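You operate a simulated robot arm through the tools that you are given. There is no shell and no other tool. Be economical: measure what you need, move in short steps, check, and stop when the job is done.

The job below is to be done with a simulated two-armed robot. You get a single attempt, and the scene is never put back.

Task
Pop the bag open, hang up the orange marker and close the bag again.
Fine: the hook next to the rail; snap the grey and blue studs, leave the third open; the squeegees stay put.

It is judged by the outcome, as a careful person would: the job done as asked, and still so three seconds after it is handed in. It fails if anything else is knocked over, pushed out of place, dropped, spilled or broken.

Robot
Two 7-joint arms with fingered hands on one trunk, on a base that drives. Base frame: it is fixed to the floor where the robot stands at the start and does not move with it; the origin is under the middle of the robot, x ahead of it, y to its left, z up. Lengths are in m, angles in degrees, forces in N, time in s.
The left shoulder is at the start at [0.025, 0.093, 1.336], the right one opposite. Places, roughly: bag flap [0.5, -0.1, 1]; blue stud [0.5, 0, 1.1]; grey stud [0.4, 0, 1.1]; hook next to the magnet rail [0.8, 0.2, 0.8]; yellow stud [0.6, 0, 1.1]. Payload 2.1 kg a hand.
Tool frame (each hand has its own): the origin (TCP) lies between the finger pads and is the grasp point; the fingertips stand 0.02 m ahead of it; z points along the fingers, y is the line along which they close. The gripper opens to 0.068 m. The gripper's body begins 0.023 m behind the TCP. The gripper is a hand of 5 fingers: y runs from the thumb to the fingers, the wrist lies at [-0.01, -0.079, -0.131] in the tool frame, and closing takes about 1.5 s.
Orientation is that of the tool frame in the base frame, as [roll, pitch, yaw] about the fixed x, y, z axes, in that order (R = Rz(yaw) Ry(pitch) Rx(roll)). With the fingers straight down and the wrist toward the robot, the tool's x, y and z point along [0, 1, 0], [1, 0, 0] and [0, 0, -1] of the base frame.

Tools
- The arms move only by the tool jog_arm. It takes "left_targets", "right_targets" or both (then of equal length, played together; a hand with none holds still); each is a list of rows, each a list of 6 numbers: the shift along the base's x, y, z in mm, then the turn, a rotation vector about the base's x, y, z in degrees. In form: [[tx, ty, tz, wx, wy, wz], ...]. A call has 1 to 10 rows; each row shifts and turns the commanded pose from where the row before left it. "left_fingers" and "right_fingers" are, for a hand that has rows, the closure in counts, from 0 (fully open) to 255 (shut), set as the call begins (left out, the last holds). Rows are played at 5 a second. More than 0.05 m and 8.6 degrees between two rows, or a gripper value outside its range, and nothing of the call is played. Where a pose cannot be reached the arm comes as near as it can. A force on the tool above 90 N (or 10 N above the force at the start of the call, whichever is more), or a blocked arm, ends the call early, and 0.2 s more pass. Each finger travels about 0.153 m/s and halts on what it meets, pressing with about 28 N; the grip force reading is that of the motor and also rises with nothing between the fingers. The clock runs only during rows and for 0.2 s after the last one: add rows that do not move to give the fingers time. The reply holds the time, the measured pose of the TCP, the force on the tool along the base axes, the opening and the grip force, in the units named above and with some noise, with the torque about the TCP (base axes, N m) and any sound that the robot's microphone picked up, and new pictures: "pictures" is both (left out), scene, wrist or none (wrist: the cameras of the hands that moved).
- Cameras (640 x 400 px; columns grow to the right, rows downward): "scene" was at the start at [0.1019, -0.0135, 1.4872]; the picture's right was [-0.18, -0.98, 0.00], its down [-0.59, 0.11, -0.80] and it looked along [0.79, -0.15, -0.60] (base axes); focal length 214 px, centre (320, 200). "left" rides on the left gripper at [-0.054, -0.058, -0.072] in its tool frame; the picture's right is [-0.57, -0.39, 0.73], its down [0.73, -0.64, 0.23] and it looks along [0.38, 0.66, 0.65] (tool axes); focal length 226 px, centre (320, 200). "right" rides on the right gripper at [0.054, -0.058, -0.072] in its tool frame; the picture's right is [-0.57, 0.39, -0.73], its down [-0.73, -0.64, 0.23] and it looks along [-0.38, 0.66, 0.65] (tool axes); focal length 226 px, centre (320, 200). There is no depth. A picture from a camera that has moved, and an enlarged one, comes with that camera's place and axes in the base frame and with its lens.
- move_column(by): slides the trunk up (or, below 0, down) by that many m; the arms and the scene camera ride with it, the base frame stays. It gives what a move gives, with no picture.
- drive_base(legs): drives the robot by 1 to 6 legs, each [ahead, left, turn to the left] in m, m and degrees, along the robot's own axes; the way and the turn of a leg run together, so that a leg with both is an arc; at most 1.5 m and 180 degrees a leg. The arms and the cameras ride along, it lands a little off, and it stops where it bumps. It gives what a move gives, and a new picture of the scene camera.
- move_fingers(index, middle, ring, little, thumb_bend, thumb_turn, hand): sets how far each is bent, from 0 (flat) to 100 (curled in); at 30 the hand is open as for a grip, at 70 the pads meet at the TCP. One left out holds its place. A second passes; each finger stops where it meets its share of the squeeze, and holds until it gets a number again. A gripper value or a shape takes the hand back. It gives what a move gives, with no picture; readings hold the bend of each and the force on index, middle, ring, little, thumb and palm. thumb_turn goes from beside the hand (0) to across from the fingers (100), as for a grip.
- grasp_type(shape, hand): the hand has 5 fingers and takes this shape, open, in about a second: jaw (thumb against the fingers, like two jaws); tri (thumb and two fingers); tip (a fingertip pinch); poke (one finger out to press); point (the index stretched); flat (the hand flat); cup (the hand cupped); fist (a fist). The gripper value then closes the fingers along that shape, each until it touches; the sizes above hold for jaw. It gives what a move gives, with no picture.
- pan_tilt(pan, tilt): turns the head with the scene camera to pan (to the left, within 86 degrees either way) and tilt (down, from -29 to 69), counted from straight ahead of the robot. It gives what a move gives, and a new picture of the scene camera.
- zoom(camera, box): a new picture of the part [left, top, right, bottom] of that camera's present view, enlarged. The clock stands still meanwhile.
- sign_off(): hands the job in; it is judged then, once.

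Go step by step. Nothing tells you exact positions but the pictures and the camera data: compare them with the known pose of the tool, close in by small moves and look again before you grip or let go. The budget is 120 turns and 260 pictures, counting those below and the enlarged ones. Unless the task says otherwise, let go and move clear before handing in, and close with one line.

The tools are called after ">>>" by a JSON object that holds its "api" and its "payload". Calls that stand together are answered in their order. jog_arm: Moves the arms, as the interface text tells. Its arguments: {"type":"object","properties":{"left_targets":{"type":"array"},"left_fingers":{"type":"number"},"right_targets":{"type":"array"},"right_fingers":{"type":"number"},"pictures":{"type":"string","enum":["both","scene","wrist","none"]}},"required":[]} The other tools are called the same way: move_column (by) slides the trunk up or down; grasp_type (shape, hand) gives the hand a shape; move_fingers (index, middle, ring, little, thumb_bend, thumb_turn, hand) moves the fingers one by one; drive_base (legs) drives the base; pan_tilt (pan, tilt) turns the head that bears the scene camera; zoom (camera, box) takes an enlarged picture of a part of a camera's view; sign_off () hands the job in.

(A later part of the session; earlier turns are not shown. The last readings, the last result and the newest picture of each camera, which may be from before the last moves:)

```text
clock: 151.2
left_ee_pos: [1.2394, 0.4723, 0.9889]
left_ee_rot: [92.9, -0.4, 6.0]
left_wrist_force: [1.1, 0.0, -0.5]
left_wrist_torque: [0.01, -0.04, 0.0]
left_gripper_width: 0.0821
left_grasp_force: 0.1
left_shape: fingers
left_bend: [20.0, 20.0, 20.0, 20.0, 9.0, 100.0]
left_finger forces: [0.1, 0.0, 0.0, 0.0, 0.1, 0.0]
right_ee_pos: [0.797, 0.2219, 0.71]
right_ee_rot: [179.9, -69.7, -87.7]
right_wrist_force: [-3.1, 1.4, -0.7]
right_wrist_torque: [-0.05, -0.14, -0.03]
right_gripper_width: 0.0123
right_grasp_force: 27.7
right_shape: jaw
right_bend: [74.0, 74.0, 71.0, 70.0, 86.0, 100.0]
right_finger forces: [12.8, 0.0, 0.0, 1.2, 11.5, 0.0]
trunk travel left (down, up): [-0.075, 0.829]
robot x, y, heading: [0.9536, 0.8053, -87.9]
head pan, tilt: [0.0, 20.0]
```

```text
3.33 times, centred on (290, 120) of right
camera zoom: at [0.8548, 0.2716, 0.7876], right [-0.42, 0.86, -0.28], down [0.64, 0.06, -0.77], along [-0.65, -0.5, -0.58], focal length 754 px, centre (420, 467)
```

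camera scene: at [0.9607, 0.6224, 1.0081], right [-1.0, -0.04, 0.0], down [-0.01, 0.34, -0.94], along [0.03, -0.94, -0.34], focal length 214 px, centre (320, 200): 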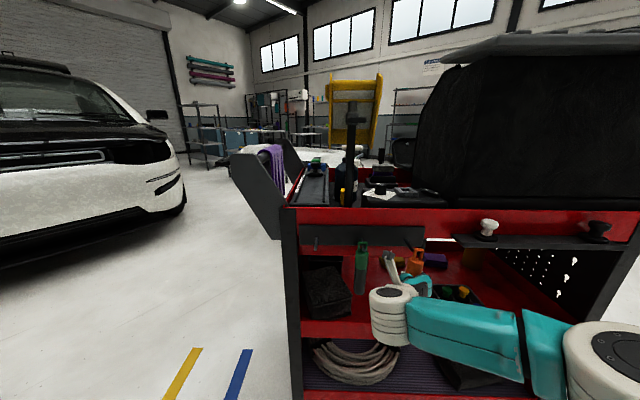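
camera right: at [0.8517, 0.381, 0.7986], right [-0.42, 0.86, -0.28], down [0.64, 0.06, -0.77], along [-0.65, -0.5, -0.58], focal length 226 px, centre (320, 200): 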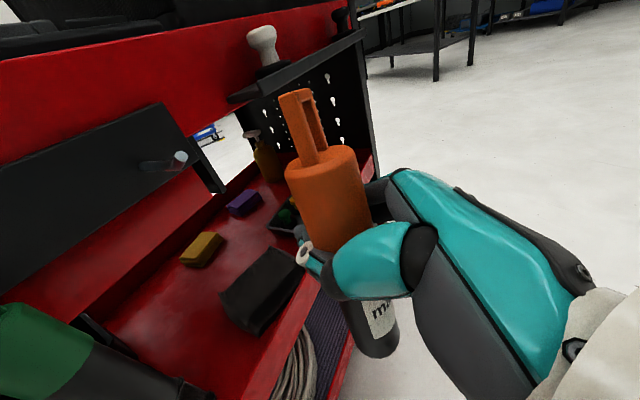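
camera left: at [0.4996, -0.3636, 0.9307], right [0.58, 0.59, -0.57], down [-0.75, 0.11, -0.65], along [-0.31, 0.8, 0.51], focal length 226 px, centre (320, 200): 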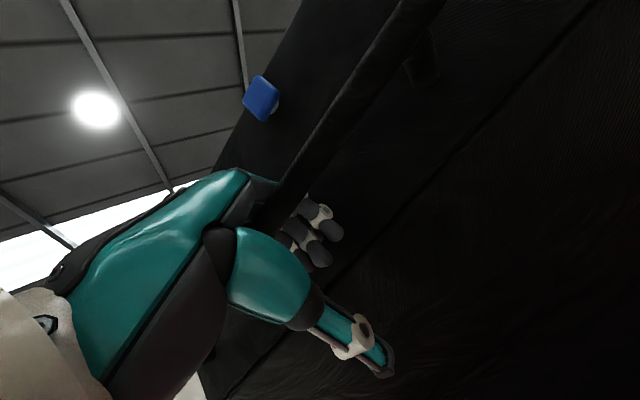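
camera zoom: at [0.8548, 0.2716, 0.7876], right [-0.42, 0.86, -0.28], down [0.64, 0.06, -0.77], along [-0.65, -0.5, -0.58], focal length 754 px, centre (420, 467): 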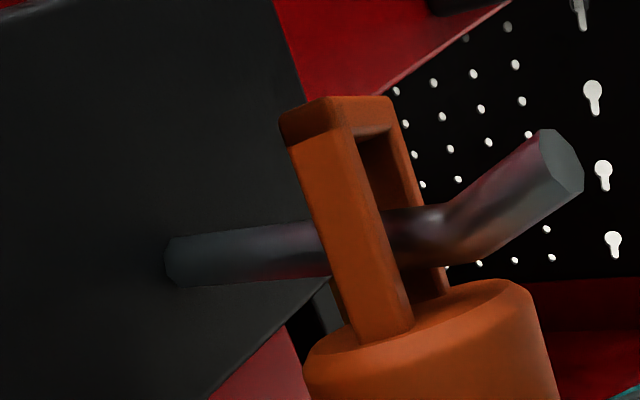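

The loop is on the shaft, past the kink. I will lower it so the bar comes to rest on the peg.

>>> {"api": "jog_arm", "payload": {"right_targets": [[-1, 0, -3, 0, 0, 0], [-1, 0, -2, 0, 0, 0], [0, 0, -2, 0, 0, 0], [0, 0, 0, 0, 0, 0]], "pictures": "none"}}

>>> {"api": "zoom", "payload": {"camera": "scene", "box": [380, 225, 440, 265]}}

>>> {"api": "zoom", "payload": {"camera": "right", "box": [200, 60, 380, 180]}}

```text
clock: 152.2
left_ee_pos: [1.2402, 0.4719, 0.9893]
left_ee_rot: [93.0, -0.4, 5.8]
left_wrist_force: [-0.6, 1.1, -0.2]
left_wrist_torque: [0.0, -0.01, 0.0]
left_gripper_width: 0.0822
left_grasp_force: 0.1
left_shape: fingers
left_bend: [20.0, 20.0, 20.0, 20.0, 9.0, 100.0]
left_finger forces: [0.0, 0.0, 0.0, 0.0, 0.0, 0.0]
right_ee_pos: [0.7956, 0.2214, 0.7048]
right_ee_rot: [-180.0, -69.8, -87.9]
right_wrist_force: [-1.1, -0.1, 1.7]
right_wrist_torque: [0.03, 0.0, -0.01]
right_gripper_width: 0.0122
right_grasp_force: 28.6
right_shape: jaw
right_bend: [74.0, 74.0, 71.0, 69.0, 86.0, 100.0]
right_finger forces: [8.0, 0.0, 0.2, 1.9, 10.1, 0.0]
trunk travel left (down, up): [-0.075, 0.829]
robot x, y, heading: [0.9585, 0.8061, -88.1]
head pan, tilt: [0.0, 20.0]
```

```text
10.00 times, centred on (410, 245) of scene
camera zoom: at [0.9607, 0.6225, 1.0081], right [-1.0, -0.04, 0.0], down [-0.01, 0.34, -0.94], along [0.03, -0.94, -0.34], focal length 2145 px, centre (-580, -250)
```

zoom: 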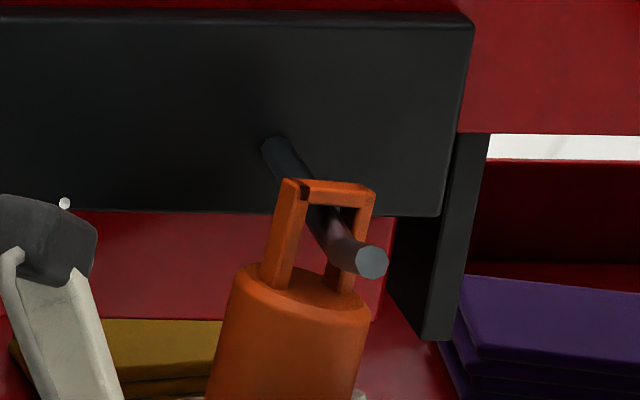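

```text
3.33 times, centred on (290, 120) of right
camera zoom: at [0.8528, 0.2715, 0.7808], right [-0.42, 0.86, -0.28], down [0.64, 0.06, -0.77], along [-0.65, -0.5, -0.58], focal length 754 px, centre (420, 467)
```

zoom: 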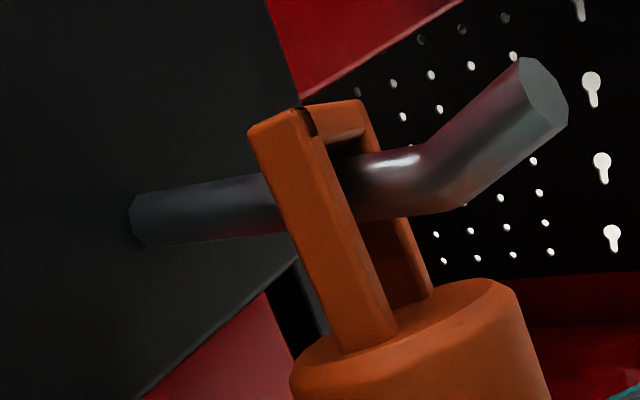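

The bar rests on the peg. I will open the hand to release the marker.

>>> {"api": "jog_arm", "payload": {"right_targets": [[0, 0, 0, 0, 0, 0], [0, 0, 0, 0, 0, 0], [0, 0, 0, 0, 0, 0], [0, 0, 0, 0, 0, 0], [0, 0, 0, 0, 0, 0], [0, 0, 0, 0, 0, 0], [0, 0, 0, 0, 0, 0], [0, 0, 0, 0, 0, 0]], "right_fingers": 0}}

>>> {"api": "zoom", "payload": {"camera": "scene", "box": [350, 215, 460, 300]}}

```text
clock: 154.0
left_ee_pos: [1.2418, 0.4716, 0.9899]
left_ee_rot: [92.9, -0.4, 6.1]
left_wrist_force: [-0.6, -0.4, -0.3]
left_wrist_torque: [-0.04, -0.03, 0.01]
left_gripper_width: 0.0822
left_grasp_force: 0.1
left_shape: fingers
left_bend: [20.0, 20.0, 20.0, 20.0, 9.0, 100.0]
left_finger forces: [0.1, 0.0, 0.1, 0.0, 0.1, 0.1]
right_ee_pos: [0.7964, 0.2207, 0.704]
right_ee_rot: [179.9, -69.8, -87.8]
right_wrist_force: [0.0, 0.0, 0.6]
right_wrist_torque: [0.01, 0.0, 0.0]
right_gripper_width: 0.0675
right_grasp_force: 0.0
right_shape: jaw
right_bend: [30.0, 30.0, 30.0, 30.0, 30.0, 98.0]
right_finger forces: [0.0, 0.0, 0.0, 0.1, 0.0, 0.1]
trunk travel left (down, up): [-0.075, 0.829]
robot x, y, heading: [0.9563, 0.8056, -87.8]
head pan, tilt: [0.0, 20.0]
camera scene: at [0.9607, 0.6224, 1.0081], right [-1.0, -0.04, 0.0], down [-0.01, 0.34, -0.94], along [0.03, -0.94, -0.34], focal length 214 px, centre (320, 200)
camera right: at [0.8527, 0.2714, 0.7806], right [-0.42, 0.86, -0.28], down [0.64, 0.06, -0.77], along [-0.65, -0.5, -0.58], focal length 226 px, centre (320, 200)
```

scene: 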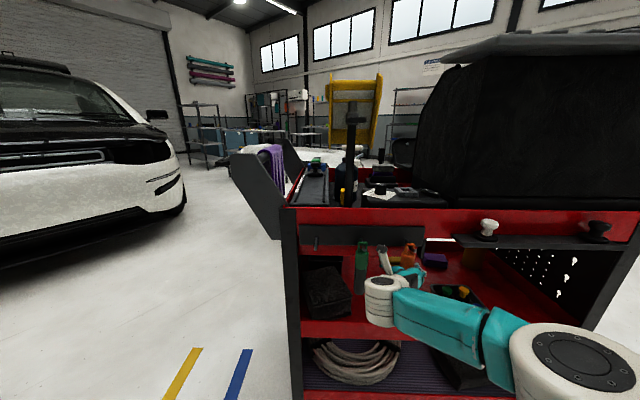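
right: 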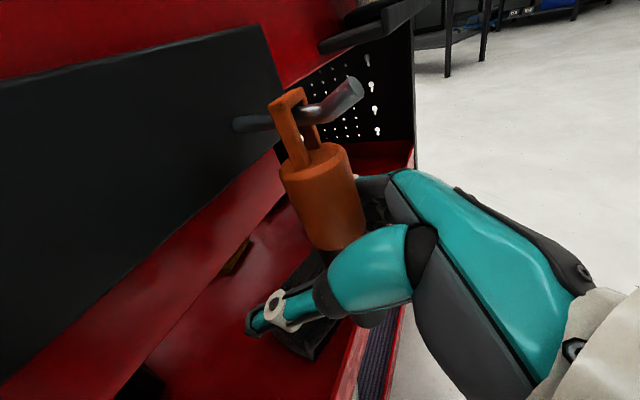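

```text
4.71 times, centred on (405, 258) of scene
camera zoom: at [0.9607, 0.6224, 1.0081], right [-1.0, -0.04, 0.0], down [-0.01, 0.34, -0.94], along [0.03, -0.94, -0.34], focal length 1009 px, centre (-80, -71)
```

zoom: 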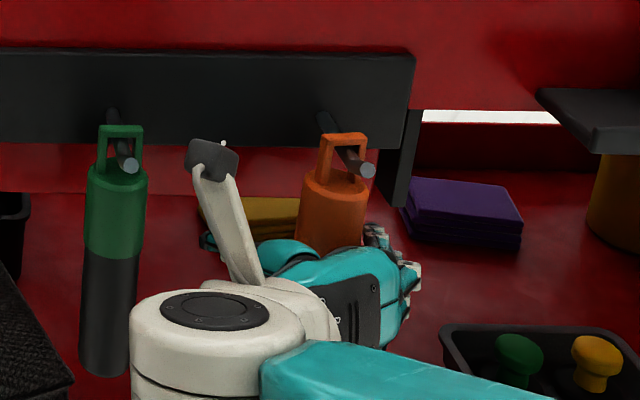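

The marker hangs freely on the hook. I will withdraw the hand straight back.

>>> {"api": "jog_arm", "payload": {"right_targets": [[0, 15, 0, 0, 0, 0], [0, 15, 0, 0, 0, 0], [0, 20, 0, 0, 0, 0], [0, 25, 0, 0, 0, 0], [0, 30, 0, 0, 0, 0], [0, 30, 5, 0, 0, 0], [0, 0, 0, 0, 0, 0]], "pictures": "none"}}

>>> {"api": "zoom", "payload": {"camera": "scene", "box": [330, 205, 460, 305]}}

>>> {"api": "zoom", "payload": {"camera": "right", "box": [60, 20, 380, 240]}}

```text
clock: 155.6
left_ee_pos: [1.2386, 0.4727, 0.9889]
left_ee_rot: [93.0, -0.4, 5.9]
left_wrist_force: [-0.3, 0.2, -0.3]
left_wrist_torque: [0.04, -0.01, 0.01]
left_gripper_width: 0.0824
left_grasp_force: 0.0
left_shape: fingers
left_bend: [20.0, 20.0, 20.0, 20.0, 9.0, 100.0]
left_finger forces: [0.1, 0.0, 0.0, 0.1, 0.0, 0.0]
right_ee_pos: [0.7956, 0.3566, 0.7076]
right_ee_rot: [179.7, -69.6, -87.6]
right_wrist_force: [-0.8, 0.5, -0.2]
right_wrist_torque: [-0.04, 0.02, -0.03]
right_gripper_width: 0.0678
right_grasp_force: 0.0
right_shape: jaw
right_bend: [30.0, 30.0, 30.0, 30.0, 30.0, 98.0]
right_finger forces: [0.0, 0.1, 0.0, 0.0, 0.1, 0.1]
trunk travel left (down, up): [-0.075, 0.829]
robot x, y, heading: [0.9542, 0.8055, -87.8]
head pan, tilt: [0.0, 20.0]
```

```text
4.00 times, centred on (395, 255) of scene
camera zoom: at [0.9607, 0.6224, 1.0081], right [-1.0, -0.04, 0.0], down [-0.01, 0.34, -0.94], along [0.03, -0.94, -0.34], focal length 858 px, centre (20, -20)
```

zoom: 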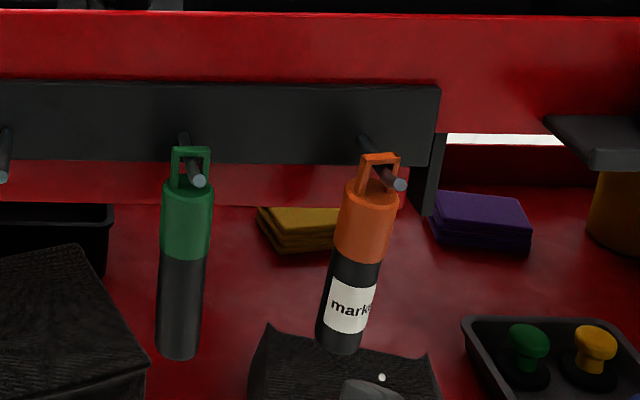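

```text
1.82 times, centred on (220, 130) of right
camera zoom: at [0.8532, 0.4074, 0.7857], right [-0.42, 0.86, -0.28], down [0.64, 0.06, -0.77], along [-0.65, -0.5, -0.58], focal length 411 px, centre (502, 327)
```

zoom: 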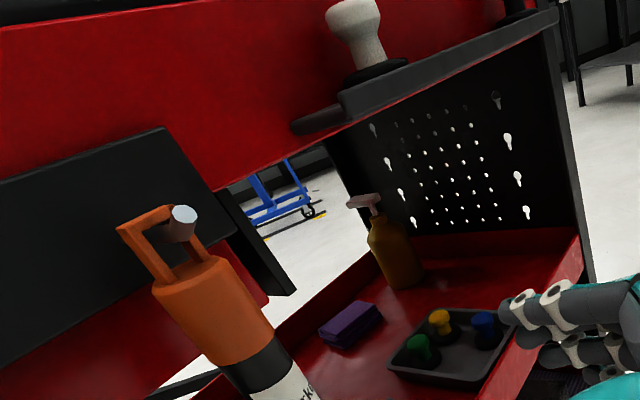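

The orange marker hangs on the hook next to the rail, just like the green one. Next I will drive back to the bag side to close the flap.

>>> {"api": "move_column", "payload": {"by": 0.3}}

>>> {"api": "drive_base", "payload": {"legs": [[-0.12, 0, 0], [0, -1.32, 0], [1.5, 0, 0], [0, 0, 178], [0, -0.72, 0]]}}

>>> {"api": "pan_tilt", "payload": {"pan": 0, "tilt": 45}}

```text
clock: 158.6
left_ee_pos: [1.2405, 0.4713, 1.2891]
left_ee_rot: [93.0, -0.4, 5.9]
left_wrist_force: [0.0, 0.4, -0.8]
left_wrist_torque: [0.01, 0.02, -0.01]
left_gripper_width: 0.0822
left_grasp_force: 0.1
left_shape: fingers
left_bend: [20.0, 20.0, 20.0, 20.0, 9.0, 100.0]
left_finger forces: [0.1, 0.1, 0.0, 0.0, 0.0, 0.0]
right_ee_pos: [0.7959, 0.3562, 1.0083]
right_ee_rot: [180.0, -69.8, -87.8]
right_wrist_force: [0.6, 0.4, 0.1]
right_wrist_torque: [0.0, -0.05, -0.02]
right_gripper_width: 0.0676
right_grasp_force: 0.0
right_shape: jaw
right_bend: [30.0, 30.0, 30.0, 30.0, 30.0, 98.0]
right_finger forces: [0.1, 0.0, 0.1, 0.1, 0.1, 0.0]
trunk travel left (down, up): [-0.375, 0.529]
robot x, y, heading: [0.956, 0.8088, -88.1]
head pan, tilt: [0.0, 20.0]
```

```text
clock: 184.0
left_ee_pos: [0.1357, -0.2616, 1.2904]
left_ee_rot: [92.9, -0.4, -173.3]
left_wrist_force: [-0.3, -1.0, -0.8]
left_wrist_torque: [0.0, -0.01, -0.01]
left_gripper_width: 0.0821
left_grasp_force: 0.0
left_shape: fingers
left_bend: [20.0, 20.0, 20.0, 20.0, 9.0, 100.0]
left_finger forces: [0.1, 0.0, 0.0, 0.1, 0.0, 0.1]
right_ee_pos: [0.5793, -0.1417, 1.0097]
right_ee_rot: [180.0, -69.8, 92.5]
right_wrist_force: [0.0, -0.6, 0.1]
right_wrist_torque: [0.0, -0.02, 0.01]
right_gripper_width: 0.0679
right_grasp_force: 0.0
right_shape: jaw
right_bend: [30.0, 30.0, 30.0, 30.0, 30.0, 98.0]
right_finger forces: [0.0, 0.1, 0.1, 0.0, 0.0, 0.0]
trunk travel left (down, up): [-0.375, 0.529]
robot x, y, heading: [0.426, -0.5931, 92.9]
head pan, tilt: [0.0, 20.0]
camera scene: at [0.4186, -0.4663, 1.3158], right [1.0, 0.05, 0.0], down [0.02, -0.34, -0.94], along [-0.04, 0.94, -0.34], focal length 214 px, centre (320, 200)
```

scene: 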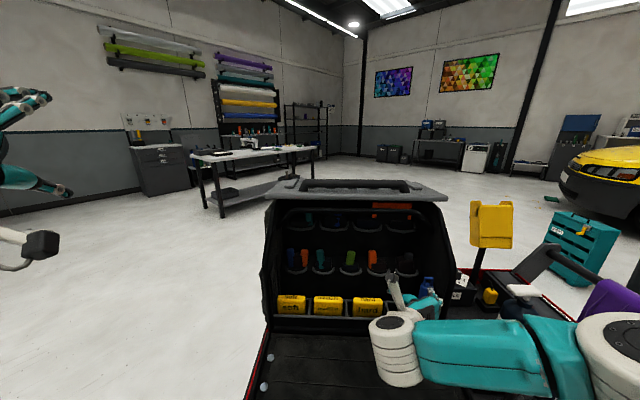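

```text
clock: 184.9
left_ee_pos: [0.135, -0.2621, 1.2882]
left_ee_rot: [93.0, -0.4, -173.3]
left_wrist_force: [-0.6, -0.3, 0.1]
left_wrist_torque: [0.02, 0.0, 0.0]
left_gripper_width: 0.0827
left_grasp_force: 0.1
left_shape: fingers
left_bend: [20.0, 20.0, 20.0, 20.0, 10.0, 100.0]
left_finger forces: [0.0, 0.1, 0.1, 0.0, 0.0, 0.0]
right_ee_pos: [0.5801, -0.1417, 1.0076]
right_ee_rot: [180.0, -69.7, 92.7]
right_wrist_force: [-0.3, -0.2, 0.1]
right_wrist_torque: [-0.01, -0.03, -0.03]
right_gripper_width: 0.0678
right_grasp_force: 0.0
right_shape: jaw
right_bend: [30.0, 30.0, 30.0, 30.0, 30.0, 98.0]
right_finger forces: [0.0, 0.0, 0.1, 0.0, 0.0, 0.1]
trunk travel left (down, up): [-0.375, 0.529]
robot x, y, heading: [0.4266, -0.5934, 92.5]
head pan, tilt: [0.0, 45.0]
camera scene: at [0.4191, -0.4781, 1.2772], right [1.0, 0.05, 0.0], down [0.03, -0.71, -0.71], along [-0.03, 0.71, -0.71], focal length 214 px, centre (320, 200)
```

scene: 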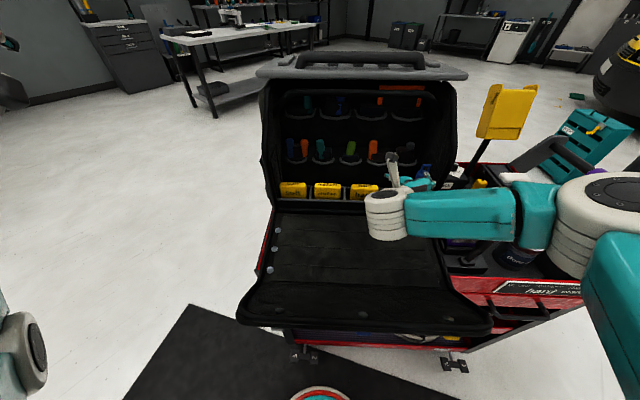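

I will lift the right hand clear and look at the opened panel with both cameras to judge where its edge is.

>>> {"api": "jog_arm", "payload": {"right_targets": [[0, -25, 25, 0, 0, 0], [0, -25, 25, 0, 0, 0], [0, -25, 20, 0, 0, 0], [0, -25, 20, 0, 0, 0], [0, -20, 20, 0, 0, 0]], "pictures": "none"}}

>>> {"api": "drive_base", "payload": {"legs": [[-0.15, 0, 0], [0, 0, -2.5]]}}

>>> {"api": "zoom", "payload": {"camera": "scene", "box": [200, 160, 500, 350]}}

>>> {"api": "zoom", "payload": {"camera": "right", "box": [0, 0, 640, 400]}}

```text
clock: 186.1
left_ee_pos: [0.1351, -0.2624, 1.2885]
left_ee_rot: [92.9, -0.4, -173.3]
left_wrist_force: [-0.6, 0.6, -0.6]
left_wrist_torque: [-0.03, 0.0, -0.01]
left_gripper_width: 0.0822
left_grasp_force: 0.1
left_shape: fingers
left_bend: [20.0, 20.0, 20.0, 20.0, 10.0, 100.0]
left_finger forces: [0.1, 0.0, 0.1, 0.0, 0.1, 0.1]
right_ee_pos: [0.5767, -0.2551, 1.1204]
right_ee_rot: [180.0, -69.6, 92.6]
right_wrist_force: [-0.8, -0.3, 0.1]
right_wrist_torque: [0.0, -0.03, -0.01]
right_gripper_width: 0.0677
right_grasp_force: 0.0
right_shape: jaw
right_bend: [30.0, 30.0, 30.0, 30.0, 30.0, 98.0]
right_finger forces: [0.0, 0.1, 0.0, 0.0, 0.0, 0.0]
right hand out of reach, approached as far as the arm can: row 5
trunk travel left (down, up): [-0.375, 0.529]
robot x, y, heading: [0.4216, -0.5947, 92.8]
head pan, tilt: [0.0, 45.0]
```

```text
clock: 187.8
left_ee_pos: [0.1575, -0.4042, 1.2884]
left_ee_rot: [92.9, -0.5, -175.8]
left_wrist_force: [-0.5, 0.3, -0.3]
left_wrist_torque: [0.02, 0.02, -0.01]
left_gripper_width: 0.0822
left_grasp_force: 0.1
left_shape: fingers
left_bend: [20.0, 20.0, 20.0, 20.0, 10.0, 100.0]
left_finger forces: [0.0, 0.0, 0.0, 0.0, 0.0, 0.1]
right_ee_pos: [0.5991, -0.4166, 1.1191]
right_ee_rot: [179.7, -69.8, 90.3]
right_wrist_force: [0.5, 0.0, 0.2]
right_wrist_torque: [0.0, -0.02, 0.04]
right_gripper_width: 0.068
right_grasp_force: 0.0
right_shape: jaw
right_bend: [30.0, 30.0, 30.0, 30.0, 30.0, 98.0]
right_finger forces: [0.1, 0.1, 0.1, 0.0, 0.1, 0.0]
trunk travel left (down, up): [-0.375, 0.529]
robot x, y, heading: [0.4331, -0.7419, 90.2]
head pan, tilt: [0.0, 45.0]
camera scene: at [0.4312, -0.6464, 1.2771], right [1.0, 0.0, 0.0], down [0.0, -0.7, -0.72], along [0.0, 0.72, -0.7], focal length 214 px, centre (320, 200)
```

scene: 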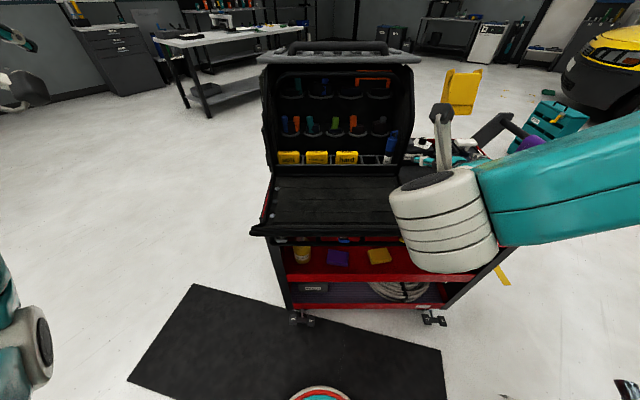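

```text
2.11 times, centred on (350, 255) of scene
camera zoom: at [0.4312, -0.6464, 1.2771], right [1.0, 0.0, 0.0], down [0.0, -0.7, -0.72], along [0.0, 0.72, -0.7], focal length 452 px, centre (257, 84)
```

zoom: 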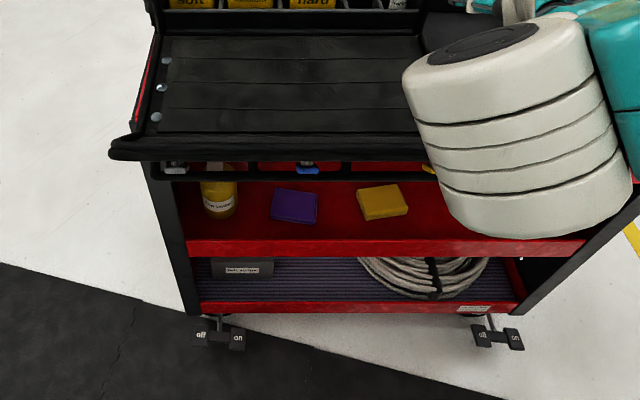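

```text
1.00 times, centred on (320, 200) of right (not enlarged: the box is as wide or as high as the picture)
camera zoom: at [0.5409, -0.4655, 1.1967], right [0.39, -0.88, -0.28], down [-0.64, -0.04, -0.77], along [0.66, 0.48, -0.58], focal length 226 px, centre (320, 200)
```

zoom: 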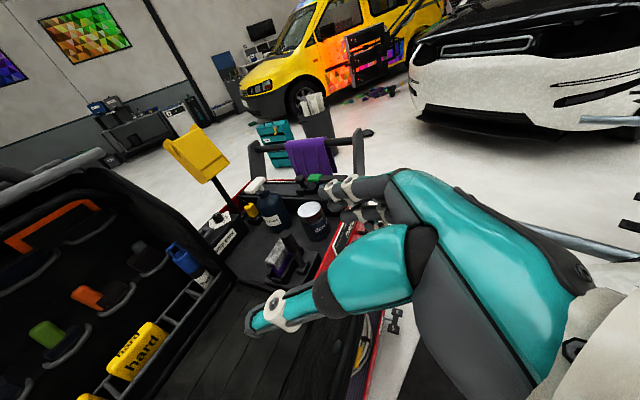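

The flap's edge now stands at about [y -0.39, z 0.93], with the studs and bar on its underside facing me. My plan is to make a left fist, bring it under the flap between bar and studs, and swing the panel up along its arc. First I move the right hand aside and the left into place below.

>>> {"api": "grasp_type", "payload": {"hand": "left", "shape": "fist"}}

>>> {"api": "jog_arm", "payload": {"left_targets": [[10, -10, -45, 0, 0, -1], [10, -10, -45, 0, 0, -1], [10, -10, -45, 0, 0, -1], [10, -10, -45, 0, 0, -1], [10, -10, -45, 0, 0, 0], [20, -5, -45, 0, 0, 0], [25, 0, -45, 0, 0, 0], [30, 0, -45, 0, 0, 0], [35, 0, -45, 0, 0, 0], [35, 0, -45, 0, 0, 0]], "right_targets": [[15, -5, 15, 0, 0, 0], [15, -5, 15, 0, 0, 0], [15, -5, 15, 0, 0, 0], [15, -5, 15, 0, 0, 0], [15, 0, 15, 0, 0, 0], [15, 0, 15, 0, 0, 0], [15, 0, 0, 0, 0, 0], [15, 0, 0, 0, 0, 0], [0, 0, 0, 0, 0, 0], [0, 0, 0, 0, 0, 0]]}}

```text
clock: 188.7
left_ee_pos: [0.1583, -0.39, 1.2831]
left_ee_rot: [93.7, -0.7, -175.9]
left_wrist_force: [0.4, 0.1, 0.0]
left_wrist_torque: [0.02, -0.02, 0.0]
left_gripper_width: 0.0003
left_grasp_force: 0.0
left_shape: fist
left_bend: [100.0, 100.0, 100.0, 100.0, 87.0, 85.0]
left_finger forces: [0.0, 0.1, 0.0, 0.0, 0.0, 0.0]
right_ee_pos: [0.5986, -0.4045, 1.1147]
right_ee_rot: [179.4, -69.3, 90.7]
right_wrist_force: [0.0, -0.2, 0.9]
right_wrist_torque: [0.0, 0.01, -0.04]
right_gripper_width: 0.068
right_grasp_force: 0.1
right_shape: jaw
right_bend: [30.0, 30.0, 30.0, 30.0, 30.0, 98.0]
right_finger forces: [0.1, 0.1, 0.0, 0.0, 0.1, 0.1]
trunk travel left (down, up): [-0.375, 0.529]
robot x, y, heading: [0.4333, -0.7471, 90.3]
head pan, tilt: [0.0, 45.0]
```

```text
refused: row 7 steps farther than a row can; nothing moved
```

>>> {"api": "jog_arm", "payload": {"left_targets": [[10, -10, -40, 0, 0, -1], [10, -10, -40, 0, 0, -1], [10, -10, -40, 0, 0, -1], [10, -10, -40, 0, 0, -1], [10, -10, -40, 0, 0, 0], [20, -5, -40, 0, 0, 0], [25, 0, -40, 0, 0, 0], [25, 0, -40, 0, 0, 0], [25, 0, -40, 0, 0, 0], [25, 0, -40, 0, 0, 0]], "right_targets": [[15, -5, 15, 0, 0, 0], [15, -5, 15, 0, 0, 0], [15, -5, 15, 0, 0, 0], [15, -5, 15, 0, 0, 0], [15, 0, 15, 0, 0, 0], [15, 0, 15, 0, 0, 0], [15, 0, 0, 0, 0, 0], [15, 0, 0, 0, 0, 0], [0, 0, 0, 0, 0, 0], [0, 0, 0, 0, 0, 0]]}}

```text
clock: 190.9
left_ee_pos: [0.3283, -0.4433, 0.8849]
left_ee_rot: [93.6, -0.6, -179.8]
left_wrist_force: [-0.1, 0.1, -0.1]
left_wrist_torque: [-0.01, -0.03, -0.04]
left_gripper_width: 0.0
left_grasp_force: 0.1
left_shape: fist
left_bend: [100.0, 100.0, 100.0, 100.0, 87.0, 85.0]
left_finger forces: [0.0, 0.1, 0.0, 0.0, 0.1, 0.1]
right_ee_pos: [0.7182, -0.4244, 1.2059]
right_ee_rot: [179.4, -69.1, 90.7]
right_wrist_force: [0.7, -0.2, -0.1]
right_wrist_torque: [-0.03, 0.03, 0.04]
right_gripper_width: 0.068
right_grasp_force: 0.0
right_shape: jaw
right_bend: [30.0, 30.0, 30.0, 30.0, 30.0, 98.0]
right_finger forces: [0.0, 0.0, 0.0, 0.0, 0.1, 0.1]
trunk travel left (down, up): [-0.375, 0.529]
robot x, y, heading: [0.4331, -0.7447, 90.0]
head pan, tilt: [0.0, 45.0]
camera scene: at [0.4313, -0.6465, 1.2771], right [1.0, 0.0, 0.0], down [0.0, -0.7, -0.72], along [0.0, 0.72, -0.7], focal length 214 px, centre (320, 200)
camera right: at [0.6605, -0.4719, 1.2822], right [0.39, -0.88, -0.27], down [-0.64, -0.05, -0.77], along [0.66, 0.47, -0.58], focal length 226 px, centre (320, 200)
camera left: at [0.3826, -0.5188, 0.8311], right [0.56, 0.7, -0.44], down [-0.74, 0.19, -0.65], along [-0.37, 0.69, 0.62], focal length 226 px, centre (320, 200)
```

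scene: 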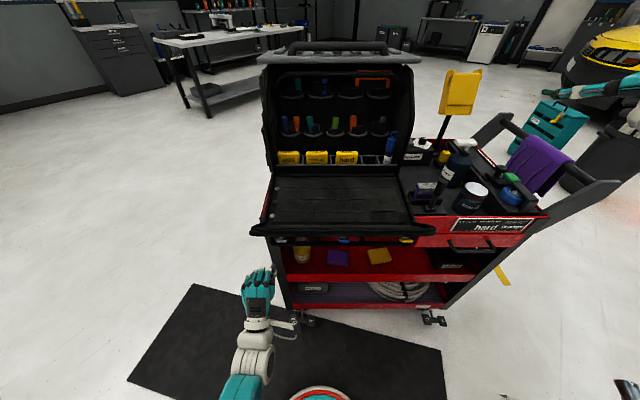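
right: 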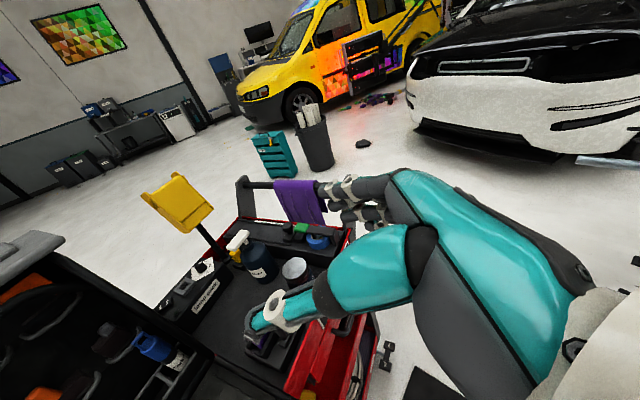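
left: 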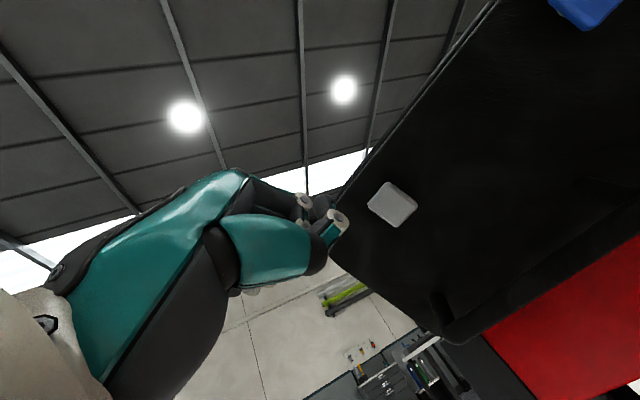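

The left camera sees the flap's underside with the studs as predicted. I will lower the fist, shift to x ≈ 0.42 (between grey and blue) and move under the flap.

>>> {"api": "jog_arm", "payload": {"left_targets": [[20, 0, -25, 0, 0, 0], [25, 0, -25, 0, 0, 0], [25, 0, -25, 0, 0, 0], [20, 10, 0, 0, 0, 0], [0, 25, 0, 0, 0, 0], [0, 25, 0, 0, 0, 0], [0, 20, 0, 0, 0, 0], [0, 0, 0, 0, 0, 0]]}}

```text
clock: 192.7
left_ee_pos: [0.4056, -0.3854, 0.855]
left_ee_rot: [93.8, -0.6, -179.8]
left_wrist_force: [0.5, 0.0, -0.9]
left_wrist_torque: [0.01, 0.03, 0.0]
left_gripper_width: 0.0
left_grasp_force: 0.0
left_shape: fist
left_bend: [100.0, 100.0, 100.0, 100.0, 87.0, 85.0]
left_finger forces: [0.1, 0.1, 0.0, 0.0, 0.0, 0.0]
left hand out of reach, approached as far as the arm can: row 3, 4, 5, 6, 7
right_ee_pos: [0.7184, -0.423, 1.2053]
right_ee_rot: [179.4, -69.2, 90.7]
right_wrist_force: [-0.1, -0.2, 0.8]
right_wrist_torque: [-0.02, 0.0, 0.01]
right_gripper_width: 0.0678
right_grasp_force: 0.1
right_shape: jaw
right_bend: [30.0, 30.0, 30.0, 30.0, 30.0, 98.0]
right_finger forces: [0.0, 0.0, 0.1, 0.0, 0.0, 0.0]
trunk travel left (down, up): [-0.375, 0.529]
robot x, y, heading: [0.4303, -0.7444, 90.1]
head pan, tilt: [0.0, 45.0]
camera scene: at [0.4314, -0.6465, 1.2771], right [1.0, 0.0, 0.0], down [0.0, -0.7, -0.72], along [0.0, 0.72, -0.7], focal length 214 px, centre (320, 200)
camera left: at [0.4599, -0.4607, 0.8014], right [0.56, 0.7, -0.44], down [-0.74, 0.19, -0.65], along [-0.37, 0.69, 0.62], focal length 226 px, centre (320, 200)
```

scene: 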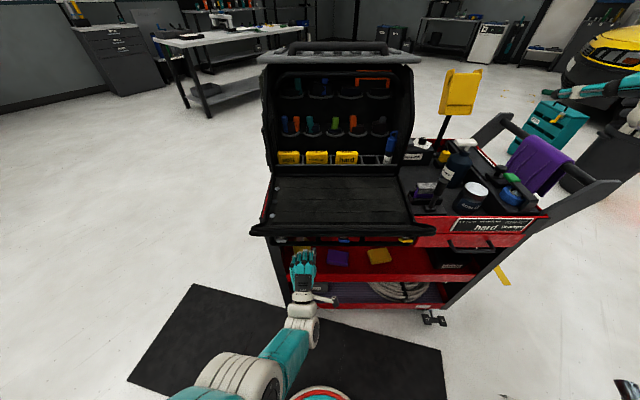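
left: 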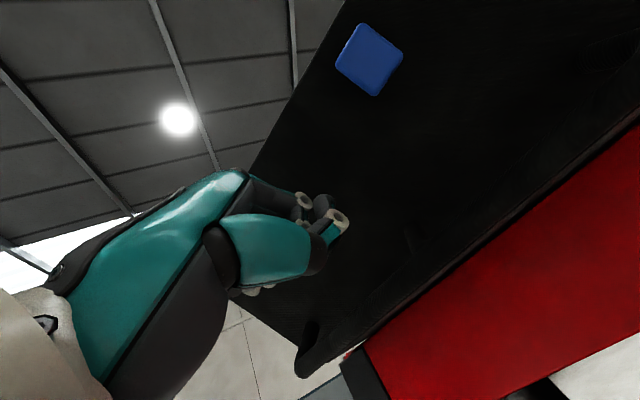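

The fist is under the edge but at its reach limit. I will lower the trunk 0.12 m and then move 3 cm further in before lifting.

>>> {"api": "move_column", "payload": {"by": -0.12}}

>>> {"api": "jog_arm", "payload": {"left_targets": [[3, 15, 5, 0, 0, 0], [3, 15, 10, 0, 0, 0], [3, 10, 15, 0, 0, 0], [0, 0, 15, 0, 0, 0], [0, 0, 15, 0, 0, 0], [0, 0, 0, 0, 0, 0]]}}

```text
clock: 194.2
left_ee_pos: [0.405, -0.3839, 0.7324]
left_ee_rot: [93.8, -0.6, -179.8]
left_wrist_force: [-0.4, 0.5, 0.6]
left_wrist_torque: [0.05, 0.04, 0.03]
left_gripper_width: 0.0
left_grasp_force: 0.1
left_shape: fist
left_bend: [100.0, 100.0, 100.0, 100.0, 87.0, 85.0]
left_finger forces: [0.0, 0.0, 0.0, 0.0, 0.1, 0.0]
right_ee_pos: [0.7193, -0.4244, 1.0842]
right_ee_rot: [179.4, -69.1, 90.7]
right_wrist_force: [0.0, 0.0, 0.1]
right_wrist_torque: [0.01, -0.02, -0.02]
right_gripper_width: 0.068
right_grasp_force: 0.1
right_shape: jaw
right_bend: [30.0, 30.0, 30.0, 30.0, 30.0, 98.0]
right_finger forces: [0.1, 0.2, 0.1, 0.0, 0.0, 0.0]
trunk travel left (down, up): [-0.255, 0.649]
robot x, y, heading: [0.4328, -0.7452, 89.9]
head pan, tilt: [0.0, 45.0]
```

```text
clock: 195.6
left_ee_pos: [0.4084, -0.3374, 0.7969]
left_ee_rot: [92.3, -1.5, -179.6]
left_wrist_force: [-0.6, 0.2, -0.8]
left_wrist_torque: [0.0, 0.01, 0.03]
left_gripper_width: 0.0002
left_grasp_force: 0.1
left_shape: fist
left_bend: [100.0, 100.0, 100.0, 100.0, 87.0, 85.0]
left_finger forces: [0.0, 0.0, 0.0, 0.1, 0.0, 0.0]
right_ee_pos: [0.7183, -0.424, 1.0845]
right_ee_rot: [179.2, -69.1, 90.8]
right_wrist_force: [0.4, -1.5, 0.4]
right_wrist_torque: [0.01, -0.01, -0.01]
right_gripper_width: 0.0679
right_grasp_force: 0.1
right_shape: jaw
right_bend: [30.0, 30.0, 30.0, 30.0, 30.0, 98.0]
right_finger forces: [0.1, 0.0, 0.1, 0.0, 0.0, 0.0]
trunk travel left (down, up): [-0.255, 0.649]
robot x, y, heading: [0.4341, -0.7439, 90.1]
head pan, tilt: [0.0, 45.0]
camera scene: at [0.4313, -0.6265, 1.1562], right [1.0, 0.0, 0.0], down [0.0, -0.7, -0.72], along [0.0, 0.72, -0.7], focal length 214 px, centre (320, 200)
camera left: at [0.4625, -0.4116, 0.7419], right [0.55, 0.72, -0.43], down [-0.75, 0.2, -0.63], along [-0.37, 0.67, 0.65], focal length 226 px, centre (320, 200)
```

scene: 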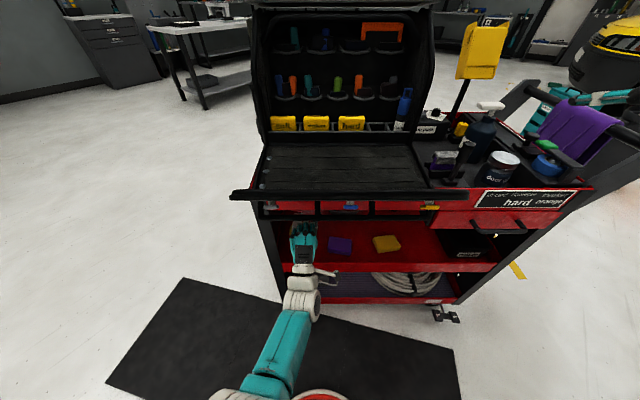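
left: 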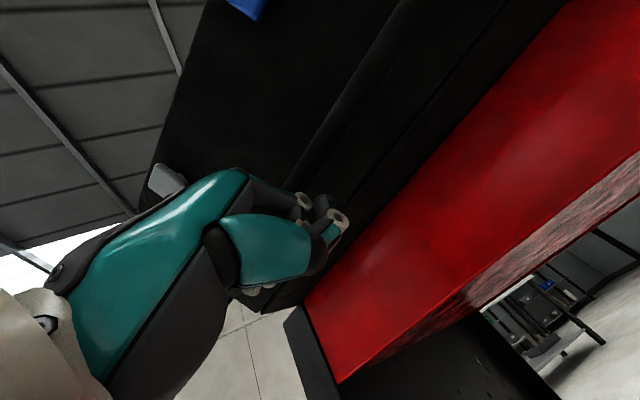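

The fist sits below the flap, in front of the bar. I will lift now, following the hinge arc.

>>> {"api": "jog_arm", "payload": {"left_targets": [[0, -5, 15, 0, 0, 0], [0, -6, 15, 0, 0, 0], [0, -5, 15, 0, 0, 0], [0, 0, 16, 0, 0, 0], [0, 2, 20, -1, 0, 0], [0, 2, 20, -1, 0, 0], [0, 5, 20, -2, 0, 0], [0, 7, 20, -2, 0, 0], [0, 0, 0, 0, 0, 0]]}}

```text
clock: 196.2
left_ee_pos: [0.4056, -0.3182, 0.8518]
left_ee_rot: [87.4, -2.0, -179.3]
left_wrist_force: [-1.3, -0.2, -2.8]
left_wrist_torque: [-0.01, 0.01, 0.02]
left_gripper_width: 0.063
left_grasp_force: 0.1
left_shape: fist
left_bend: [100.0, 100.0, 100.0, 100.0, 86.0, 86.0]
left_finger forces: [0.0, 0.1, 0.1, 0.0, 3.3, 0.0]
right_ee_pos: [0.7179, -0.4104, 1.0789]
right_ee_rot: [179.3, -68.1, 90.7]
right_wrist_force: [-0.2, 0.1, 0.4]
right_wrist_torque: [0.0, 0.02, -0.02]
right_gripper_width: 0.0683
right_grasp_force: 0.1
right_shape: jaw
right_bend: [30.0, 30.0, 30.0, 30.0, 30.0, 98.0]
right_finger forces: [0.0, 0.1, 0.0, 0.0, 0.0, 0.0]
trunk travel left (down, up): [-0.255, 0.649]
robot x, y, heading: [0.4318, -0.7449, 90.2]
head pan, tilt: [0.0, 45.0]
stopped in row 2 (left hand): the arm was blocked; the commanded pose is now the measured one
camera scene: at [0.431, -0.626, 1.1561], right [1.0, 0.0, 0.0], down [0.0, -0.7, -0.72], along [0.0, 0.72, -0.7], focal length 214 px, centre (320, 200)
camera left: at [0.4596, -0.3873, 0.7887], right [0.54, 0.75, -0.37], down [-0.76, 0.25, -0.6], along [-0.36, 0.61, 0.7], focal length 226 px, centre (320, 200)
```

scene: 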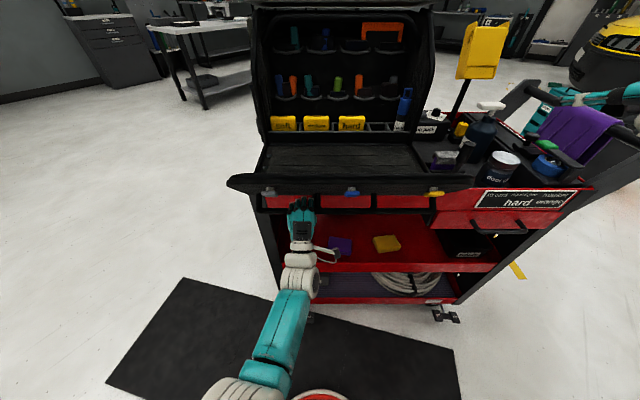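
left: 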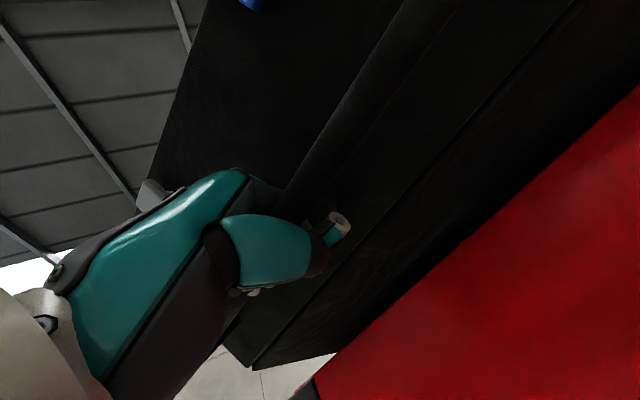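

The panel is starting to lift with only about 3 N of load; the arm reported a block, so I will continue with smaller steps that move slightly toward the robot.

>>> {"api": "jog_arm", "payload": {"left_targets": [[0, -6, 8, -2, 0, 0], [0, -4, 8, -2, 0, 0], [0, -2, 10, -2, 0, 0], [0, 0, 12, -2, 0, 0], [0, 2, 12, -2, 0, 0], [0, 4, 12, -2, 0, 0], [0, 0, 0, 0, 0, 0]]}}

```text
clock: 197.2
left_ee_pos: [0.3956, -0.3086, 0.9107]
left_ee_rot: [89.6, -4.8, -178.5]
left_wrist_force: [-0.9, -3.9, -1.4]
left_wrist_torque: [0.09, 0.04, -0.05]
left_gripper_width: 0.0633
left_grasp_force: 0.1
left_shape: fist
left_bend: [100.0, 100.0, 100.0, 100.0, 90.0, 85.0]
left_finger forces: [0.1, 0.1, 0.0, 0.0, 3.8, 0.1]
right_ee_pos: [0.7175, -0.3989, 1.0752]
right_ee_rot: [178.8, -67.5, 91.3]
right_wrist_force: [0.3, 0.0, 1.3]
right_wrist_torque: [0.01, 0.01, 0.01]
right_gripper_width: 0.0681
right_grasp_force: 0.0
right_shape: jaw
right_bend: [30.0, 30.0, 30.0, 30.0, 30.0, 98.0]
right_finger forces: [0.0, 0.0, 0.0, 0.1, 0.1, 0.0]
trunk travel left (down, up): [-0.255, 0.649]
robot x, y, heading: [0.4352, -0.7441, 90.3]
head pan, tilt: [0.0, 45.0]
stopped in row 4 (left hand): the arm was blocked; the commanded pose is now the measured one
camera scene: at [0.4312, -0.6267, 1.1562], right [1.0, 0.0, 0.0], down [0.0, -0.7, -0.72], along [0.0, 0.72, -0.7], focal length 214 px, centre (320, 200)
camera left: at [0.4471, -0.3784, 0.8475], right [0.51, 0.74, -0.43], down [-0.79, 0.21, -0.57], along [-0.33, 0.63, 0.7], focal length 226 px, centre (320, 200)
```

scene: 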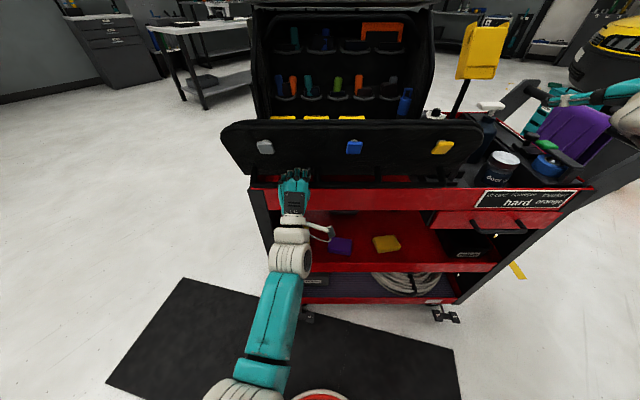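
left: 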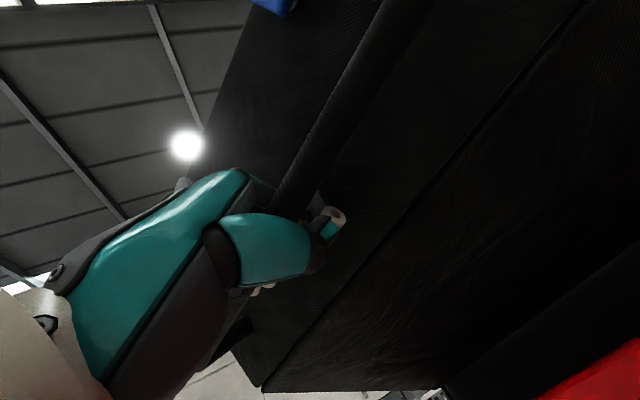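

The panel is coming up nicely. The arm is near its limit, so I will use the trunk to keep lifting.

>>> {"api": "move_column", "payload": {"by": 0.07}}

>>> {"api": "drive_base", "payload": {"legs": [[0.03, 0, 0]]}}

```text
clock: 198.2
left_ee_pos: [0.3957, -0.3082, 0.9796]
left_ee_rot: [89.5, -4.9, -178.6]
left_wrist_force: [-0.7, -2.0, -0.2]
left_wrist_torque: [0.04, 0.04, -0.02]
left_gripper_width: 0.0631
left_grasp_force: 0.1
left_shape: fist
left_bend: [100.0, 100.0, 100.0, 100.0, 89.0, 85.0]
left_finger forces: [0.0, 0.1, 0.0, 0.1, 2.2, 0.1]
right_ee_pos: [0.7182, -0.4004, 1.1452]
right_ee_rot: [179.0, -67.7, 91.0]
right_wrist_force: [0.2, 0.5, -0.1]
right_wrist_torque: [0.01, -0.01, 0.0]
right_gripper_width: 0.0682
right_grasp_force: 0.1
right_shape: jaw
right_bend: [30.0, 30.0, 30.0, 30.0, 30.0, 98.0]
right_finger forces: [0.0, 0.0, 0.1, 0.1, 0.0, 0.0]
trunk travel left (down, up): [-0.325, 0.579]
robot x, y, heading: [0.4334, -0.7452, 90.2]
head pan, tilt: [0.0, 45.0]
```

```text
clock: 199.1
left_ee_pos: [0.3959, -0.2789, 0.9803]
left_ee_rot: [89.6, -4.9, -178.6]
left_wrist_force: [0.1, -2.5, -0.2]
left_wrist_torque: [0.02, 0.0, 0.01]
left_gripper_width: 0.0633
left_grasp_force: 0.0
left_shape: fist
left_bend: [100.0, 100.0, 100.0, 100.0, 89.0, 85.0]
left_finger forces: [0.0, 0.0, 0.0, 0.0, 1.9, 0.0]
right_ee_pos: [0.7194, -0.3703, 1.1451]
right_ee_rot: [179.1, -67.6, 90.8]
right_wrist_force: [0.5, -0.5, 0.5]
right_wrist_torque: [0.01, -0.04, 0.01]
right_gripper_width: 0.0681
right_grasp_force: 0.1
right_shape: jaw
right_bend: [30.0, 30.0, 30.0, 30.0, 30.0, 98.0]
right_finger forces: [0.0, 0.1, 0.0, 0.0, 0.0, 0.0]
trunk travel left (down, up): [-0.325, 0.579]
robot x, y, heading: [0.4323, -0.7146, 90.4]
head pan, tilt: [0.0, 45.0]
camera scene: at [0.4313, -0.6091, 1.2268], right [1.0, 0.0, 0.0], down [0.0, -0.7, -0.72], along [0.0, 0.72, -0.7], focal length 214 px, centre (320, 200)
```

scene: 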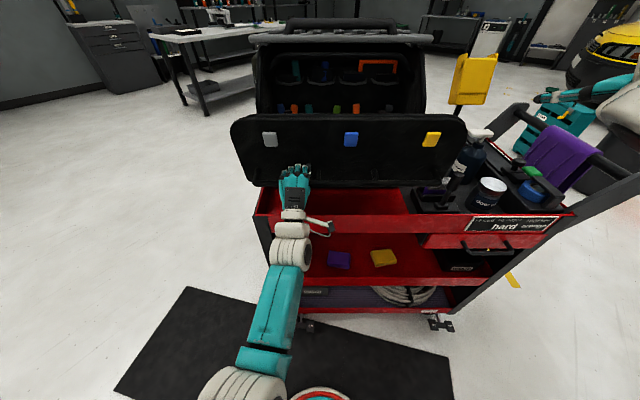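

>>> {"api": "jog_arm", "payload": {"right_targets": [[10, -15, 25, 0, 0, 0], [10, -15, 25, 0, 0, 0], [10, -15, 25, 0, 0, 0], [10, -15, 25, 0, 0, 0]], "pictures": "none"}}

>>> {"api": "move_column", "payload": {"by": 0.05}}

>>> {"api": "drive_base", "payload": {"legs": [[0.06, 0, 0]]}}

```text
clock: 200.1
left_ee_pos: [0.3951, -0.2677, 0.976]
left_ee_rot: [90.3, -4.8, -178.6]
left_wrist_force: [-0.5, -1.6, 0.3]
left_wrist_torque: [0.01, -0.02, -0.06]
left_gripper_width: 0.0636
left_grasp_force: 0.2
left_shape: fist
left_bend: [100.0, 100.0, 100.0, 100.0, 89.0, 85.0]
left_finger forces: [0.1, 0.0, 0.0, 0.0, 2.9, 0.0]
right_ee_pos: [0.7584, -0.4159, 1.2403]
right_ee_rot: [178.8, -66.8, 91.1]
right_wrist_force: [0.4, 0.5, -0.1]
right_wrist_torque: [-0.03, 0.0, 0.0]
right_gripper_width: 0.068
right_grasp_force: 0.1
right_shape: jaw
right_bend: [30.0, 30.0, 30.0, 30.0, 30.0, 98.0]
right_finger forces: [0.0, 0.1, 0.1, 0.0, 0.0, 0.0]
trunk travel left (down, up): [-0.325, 0.579]
robot x, y, heading: [0.43, -0.7117, 90.4]
head pan, tilt: [0.0, 45.0]
```

```text
clock: 201.0
left_ee_pos: [0.394, -0.2686, 1.0256]
left_ee_rot: [90.3, -4.9, -178.6]
left_wrist_force: [0.4, -2.1, 0.6]
left_wrist_torque: [0.03, -0.01, -0.02]
left_gripper_width: 0.0633
left_grasp_force: 0.2
left_shape: fist
left_bend: [100.0, 100.0, 100.0, 100.0, 89.0, 85.0]
left_finger forces: [0.0, 0.1, 0.0, 0.0, 2.2, 0.0]
right_ee_pos: [0.7591, -0.4164, 1.2887]
right_ee_rot: [178.8, -66.8, 91.0]
right_wrist_force: [-0.6, -0.2, 0.2]
right_wrist_torque: [0.02, 0.01, 0.01]
right_gripper_width: 0.0679
right_grasp_force: 0.1
right_shape: jaw
right_bend: [30.0, 30.0, 30.0, 30.0, 30.0, 98.0]
right_finger forces: [0.0, 0.1, 0.1, 0.1, 0.1, 0.0]
trunk travel left (down, up): [-0.375, 0.529]
robot x, y, heading: [0.4329, -0.7138, 90.2]
head pan, tilt: [0.0, 45.0]
```

```text
clock: 202.0
left_ee_pos: [0.3922, -0.2056, 1.025]
left_ee_rot: [90.3, -4.8, -178.6]
left_wrist_force: [-0.5, -0.8, 1.4]
left_wrist_torque: [-0.01, 0.0, 0.02]
left_gripper_width: 0.0
left_grasp_force: 0.0
left_shape: fist
left_bend: [100.0, 100.0, 100.0, 100.0, 89.0, 85.0]
left_finger forces: [0.1, 0.0, 0.0, 0.1, 3.8, 0.0]
right_ee_pos: [0.7579, -0.3522, 1.2902]
right_ee_rot: [179.1, -66.8, 91.1]
right_wrist_force: [-0.4, 0.5, -0.2]
right_wrist_torque: [0.0, -0.02, 0.01]
right_gripper_width: 0.0682
right_grasp_force: 0.1
right_shape: jaw
right_bend: [30.0, 30.0, 30.0, 30.0, 30.0, 98.0]
right_finger forces: [0.0, 0.1, 0.0, 0.0, 0.0, 0.0]
trunk travel left (down, up): [-0.375, 0.529]
robot x, y, heading: [0.4307, -0.6552, 90.2]
head pan, tilt: [0.0, 45.0]
camera scene: at [0.4286, -0.5401, 1.2772], right [1.0, 0.01, 0.0], down [0.0, -0.71, -0.71], along [0.0, 0.71, -0.71], focal length 214 px, centre (320, 200)
```

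scene: 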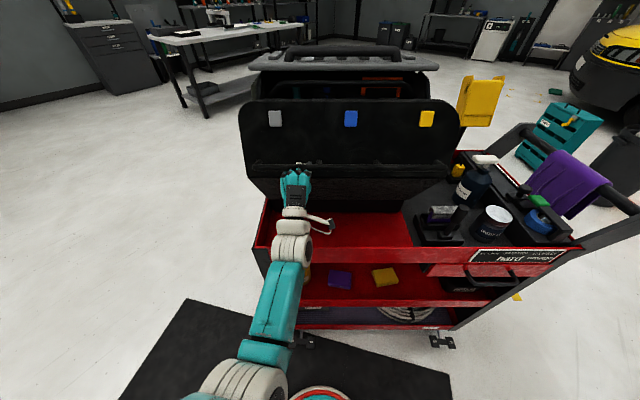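

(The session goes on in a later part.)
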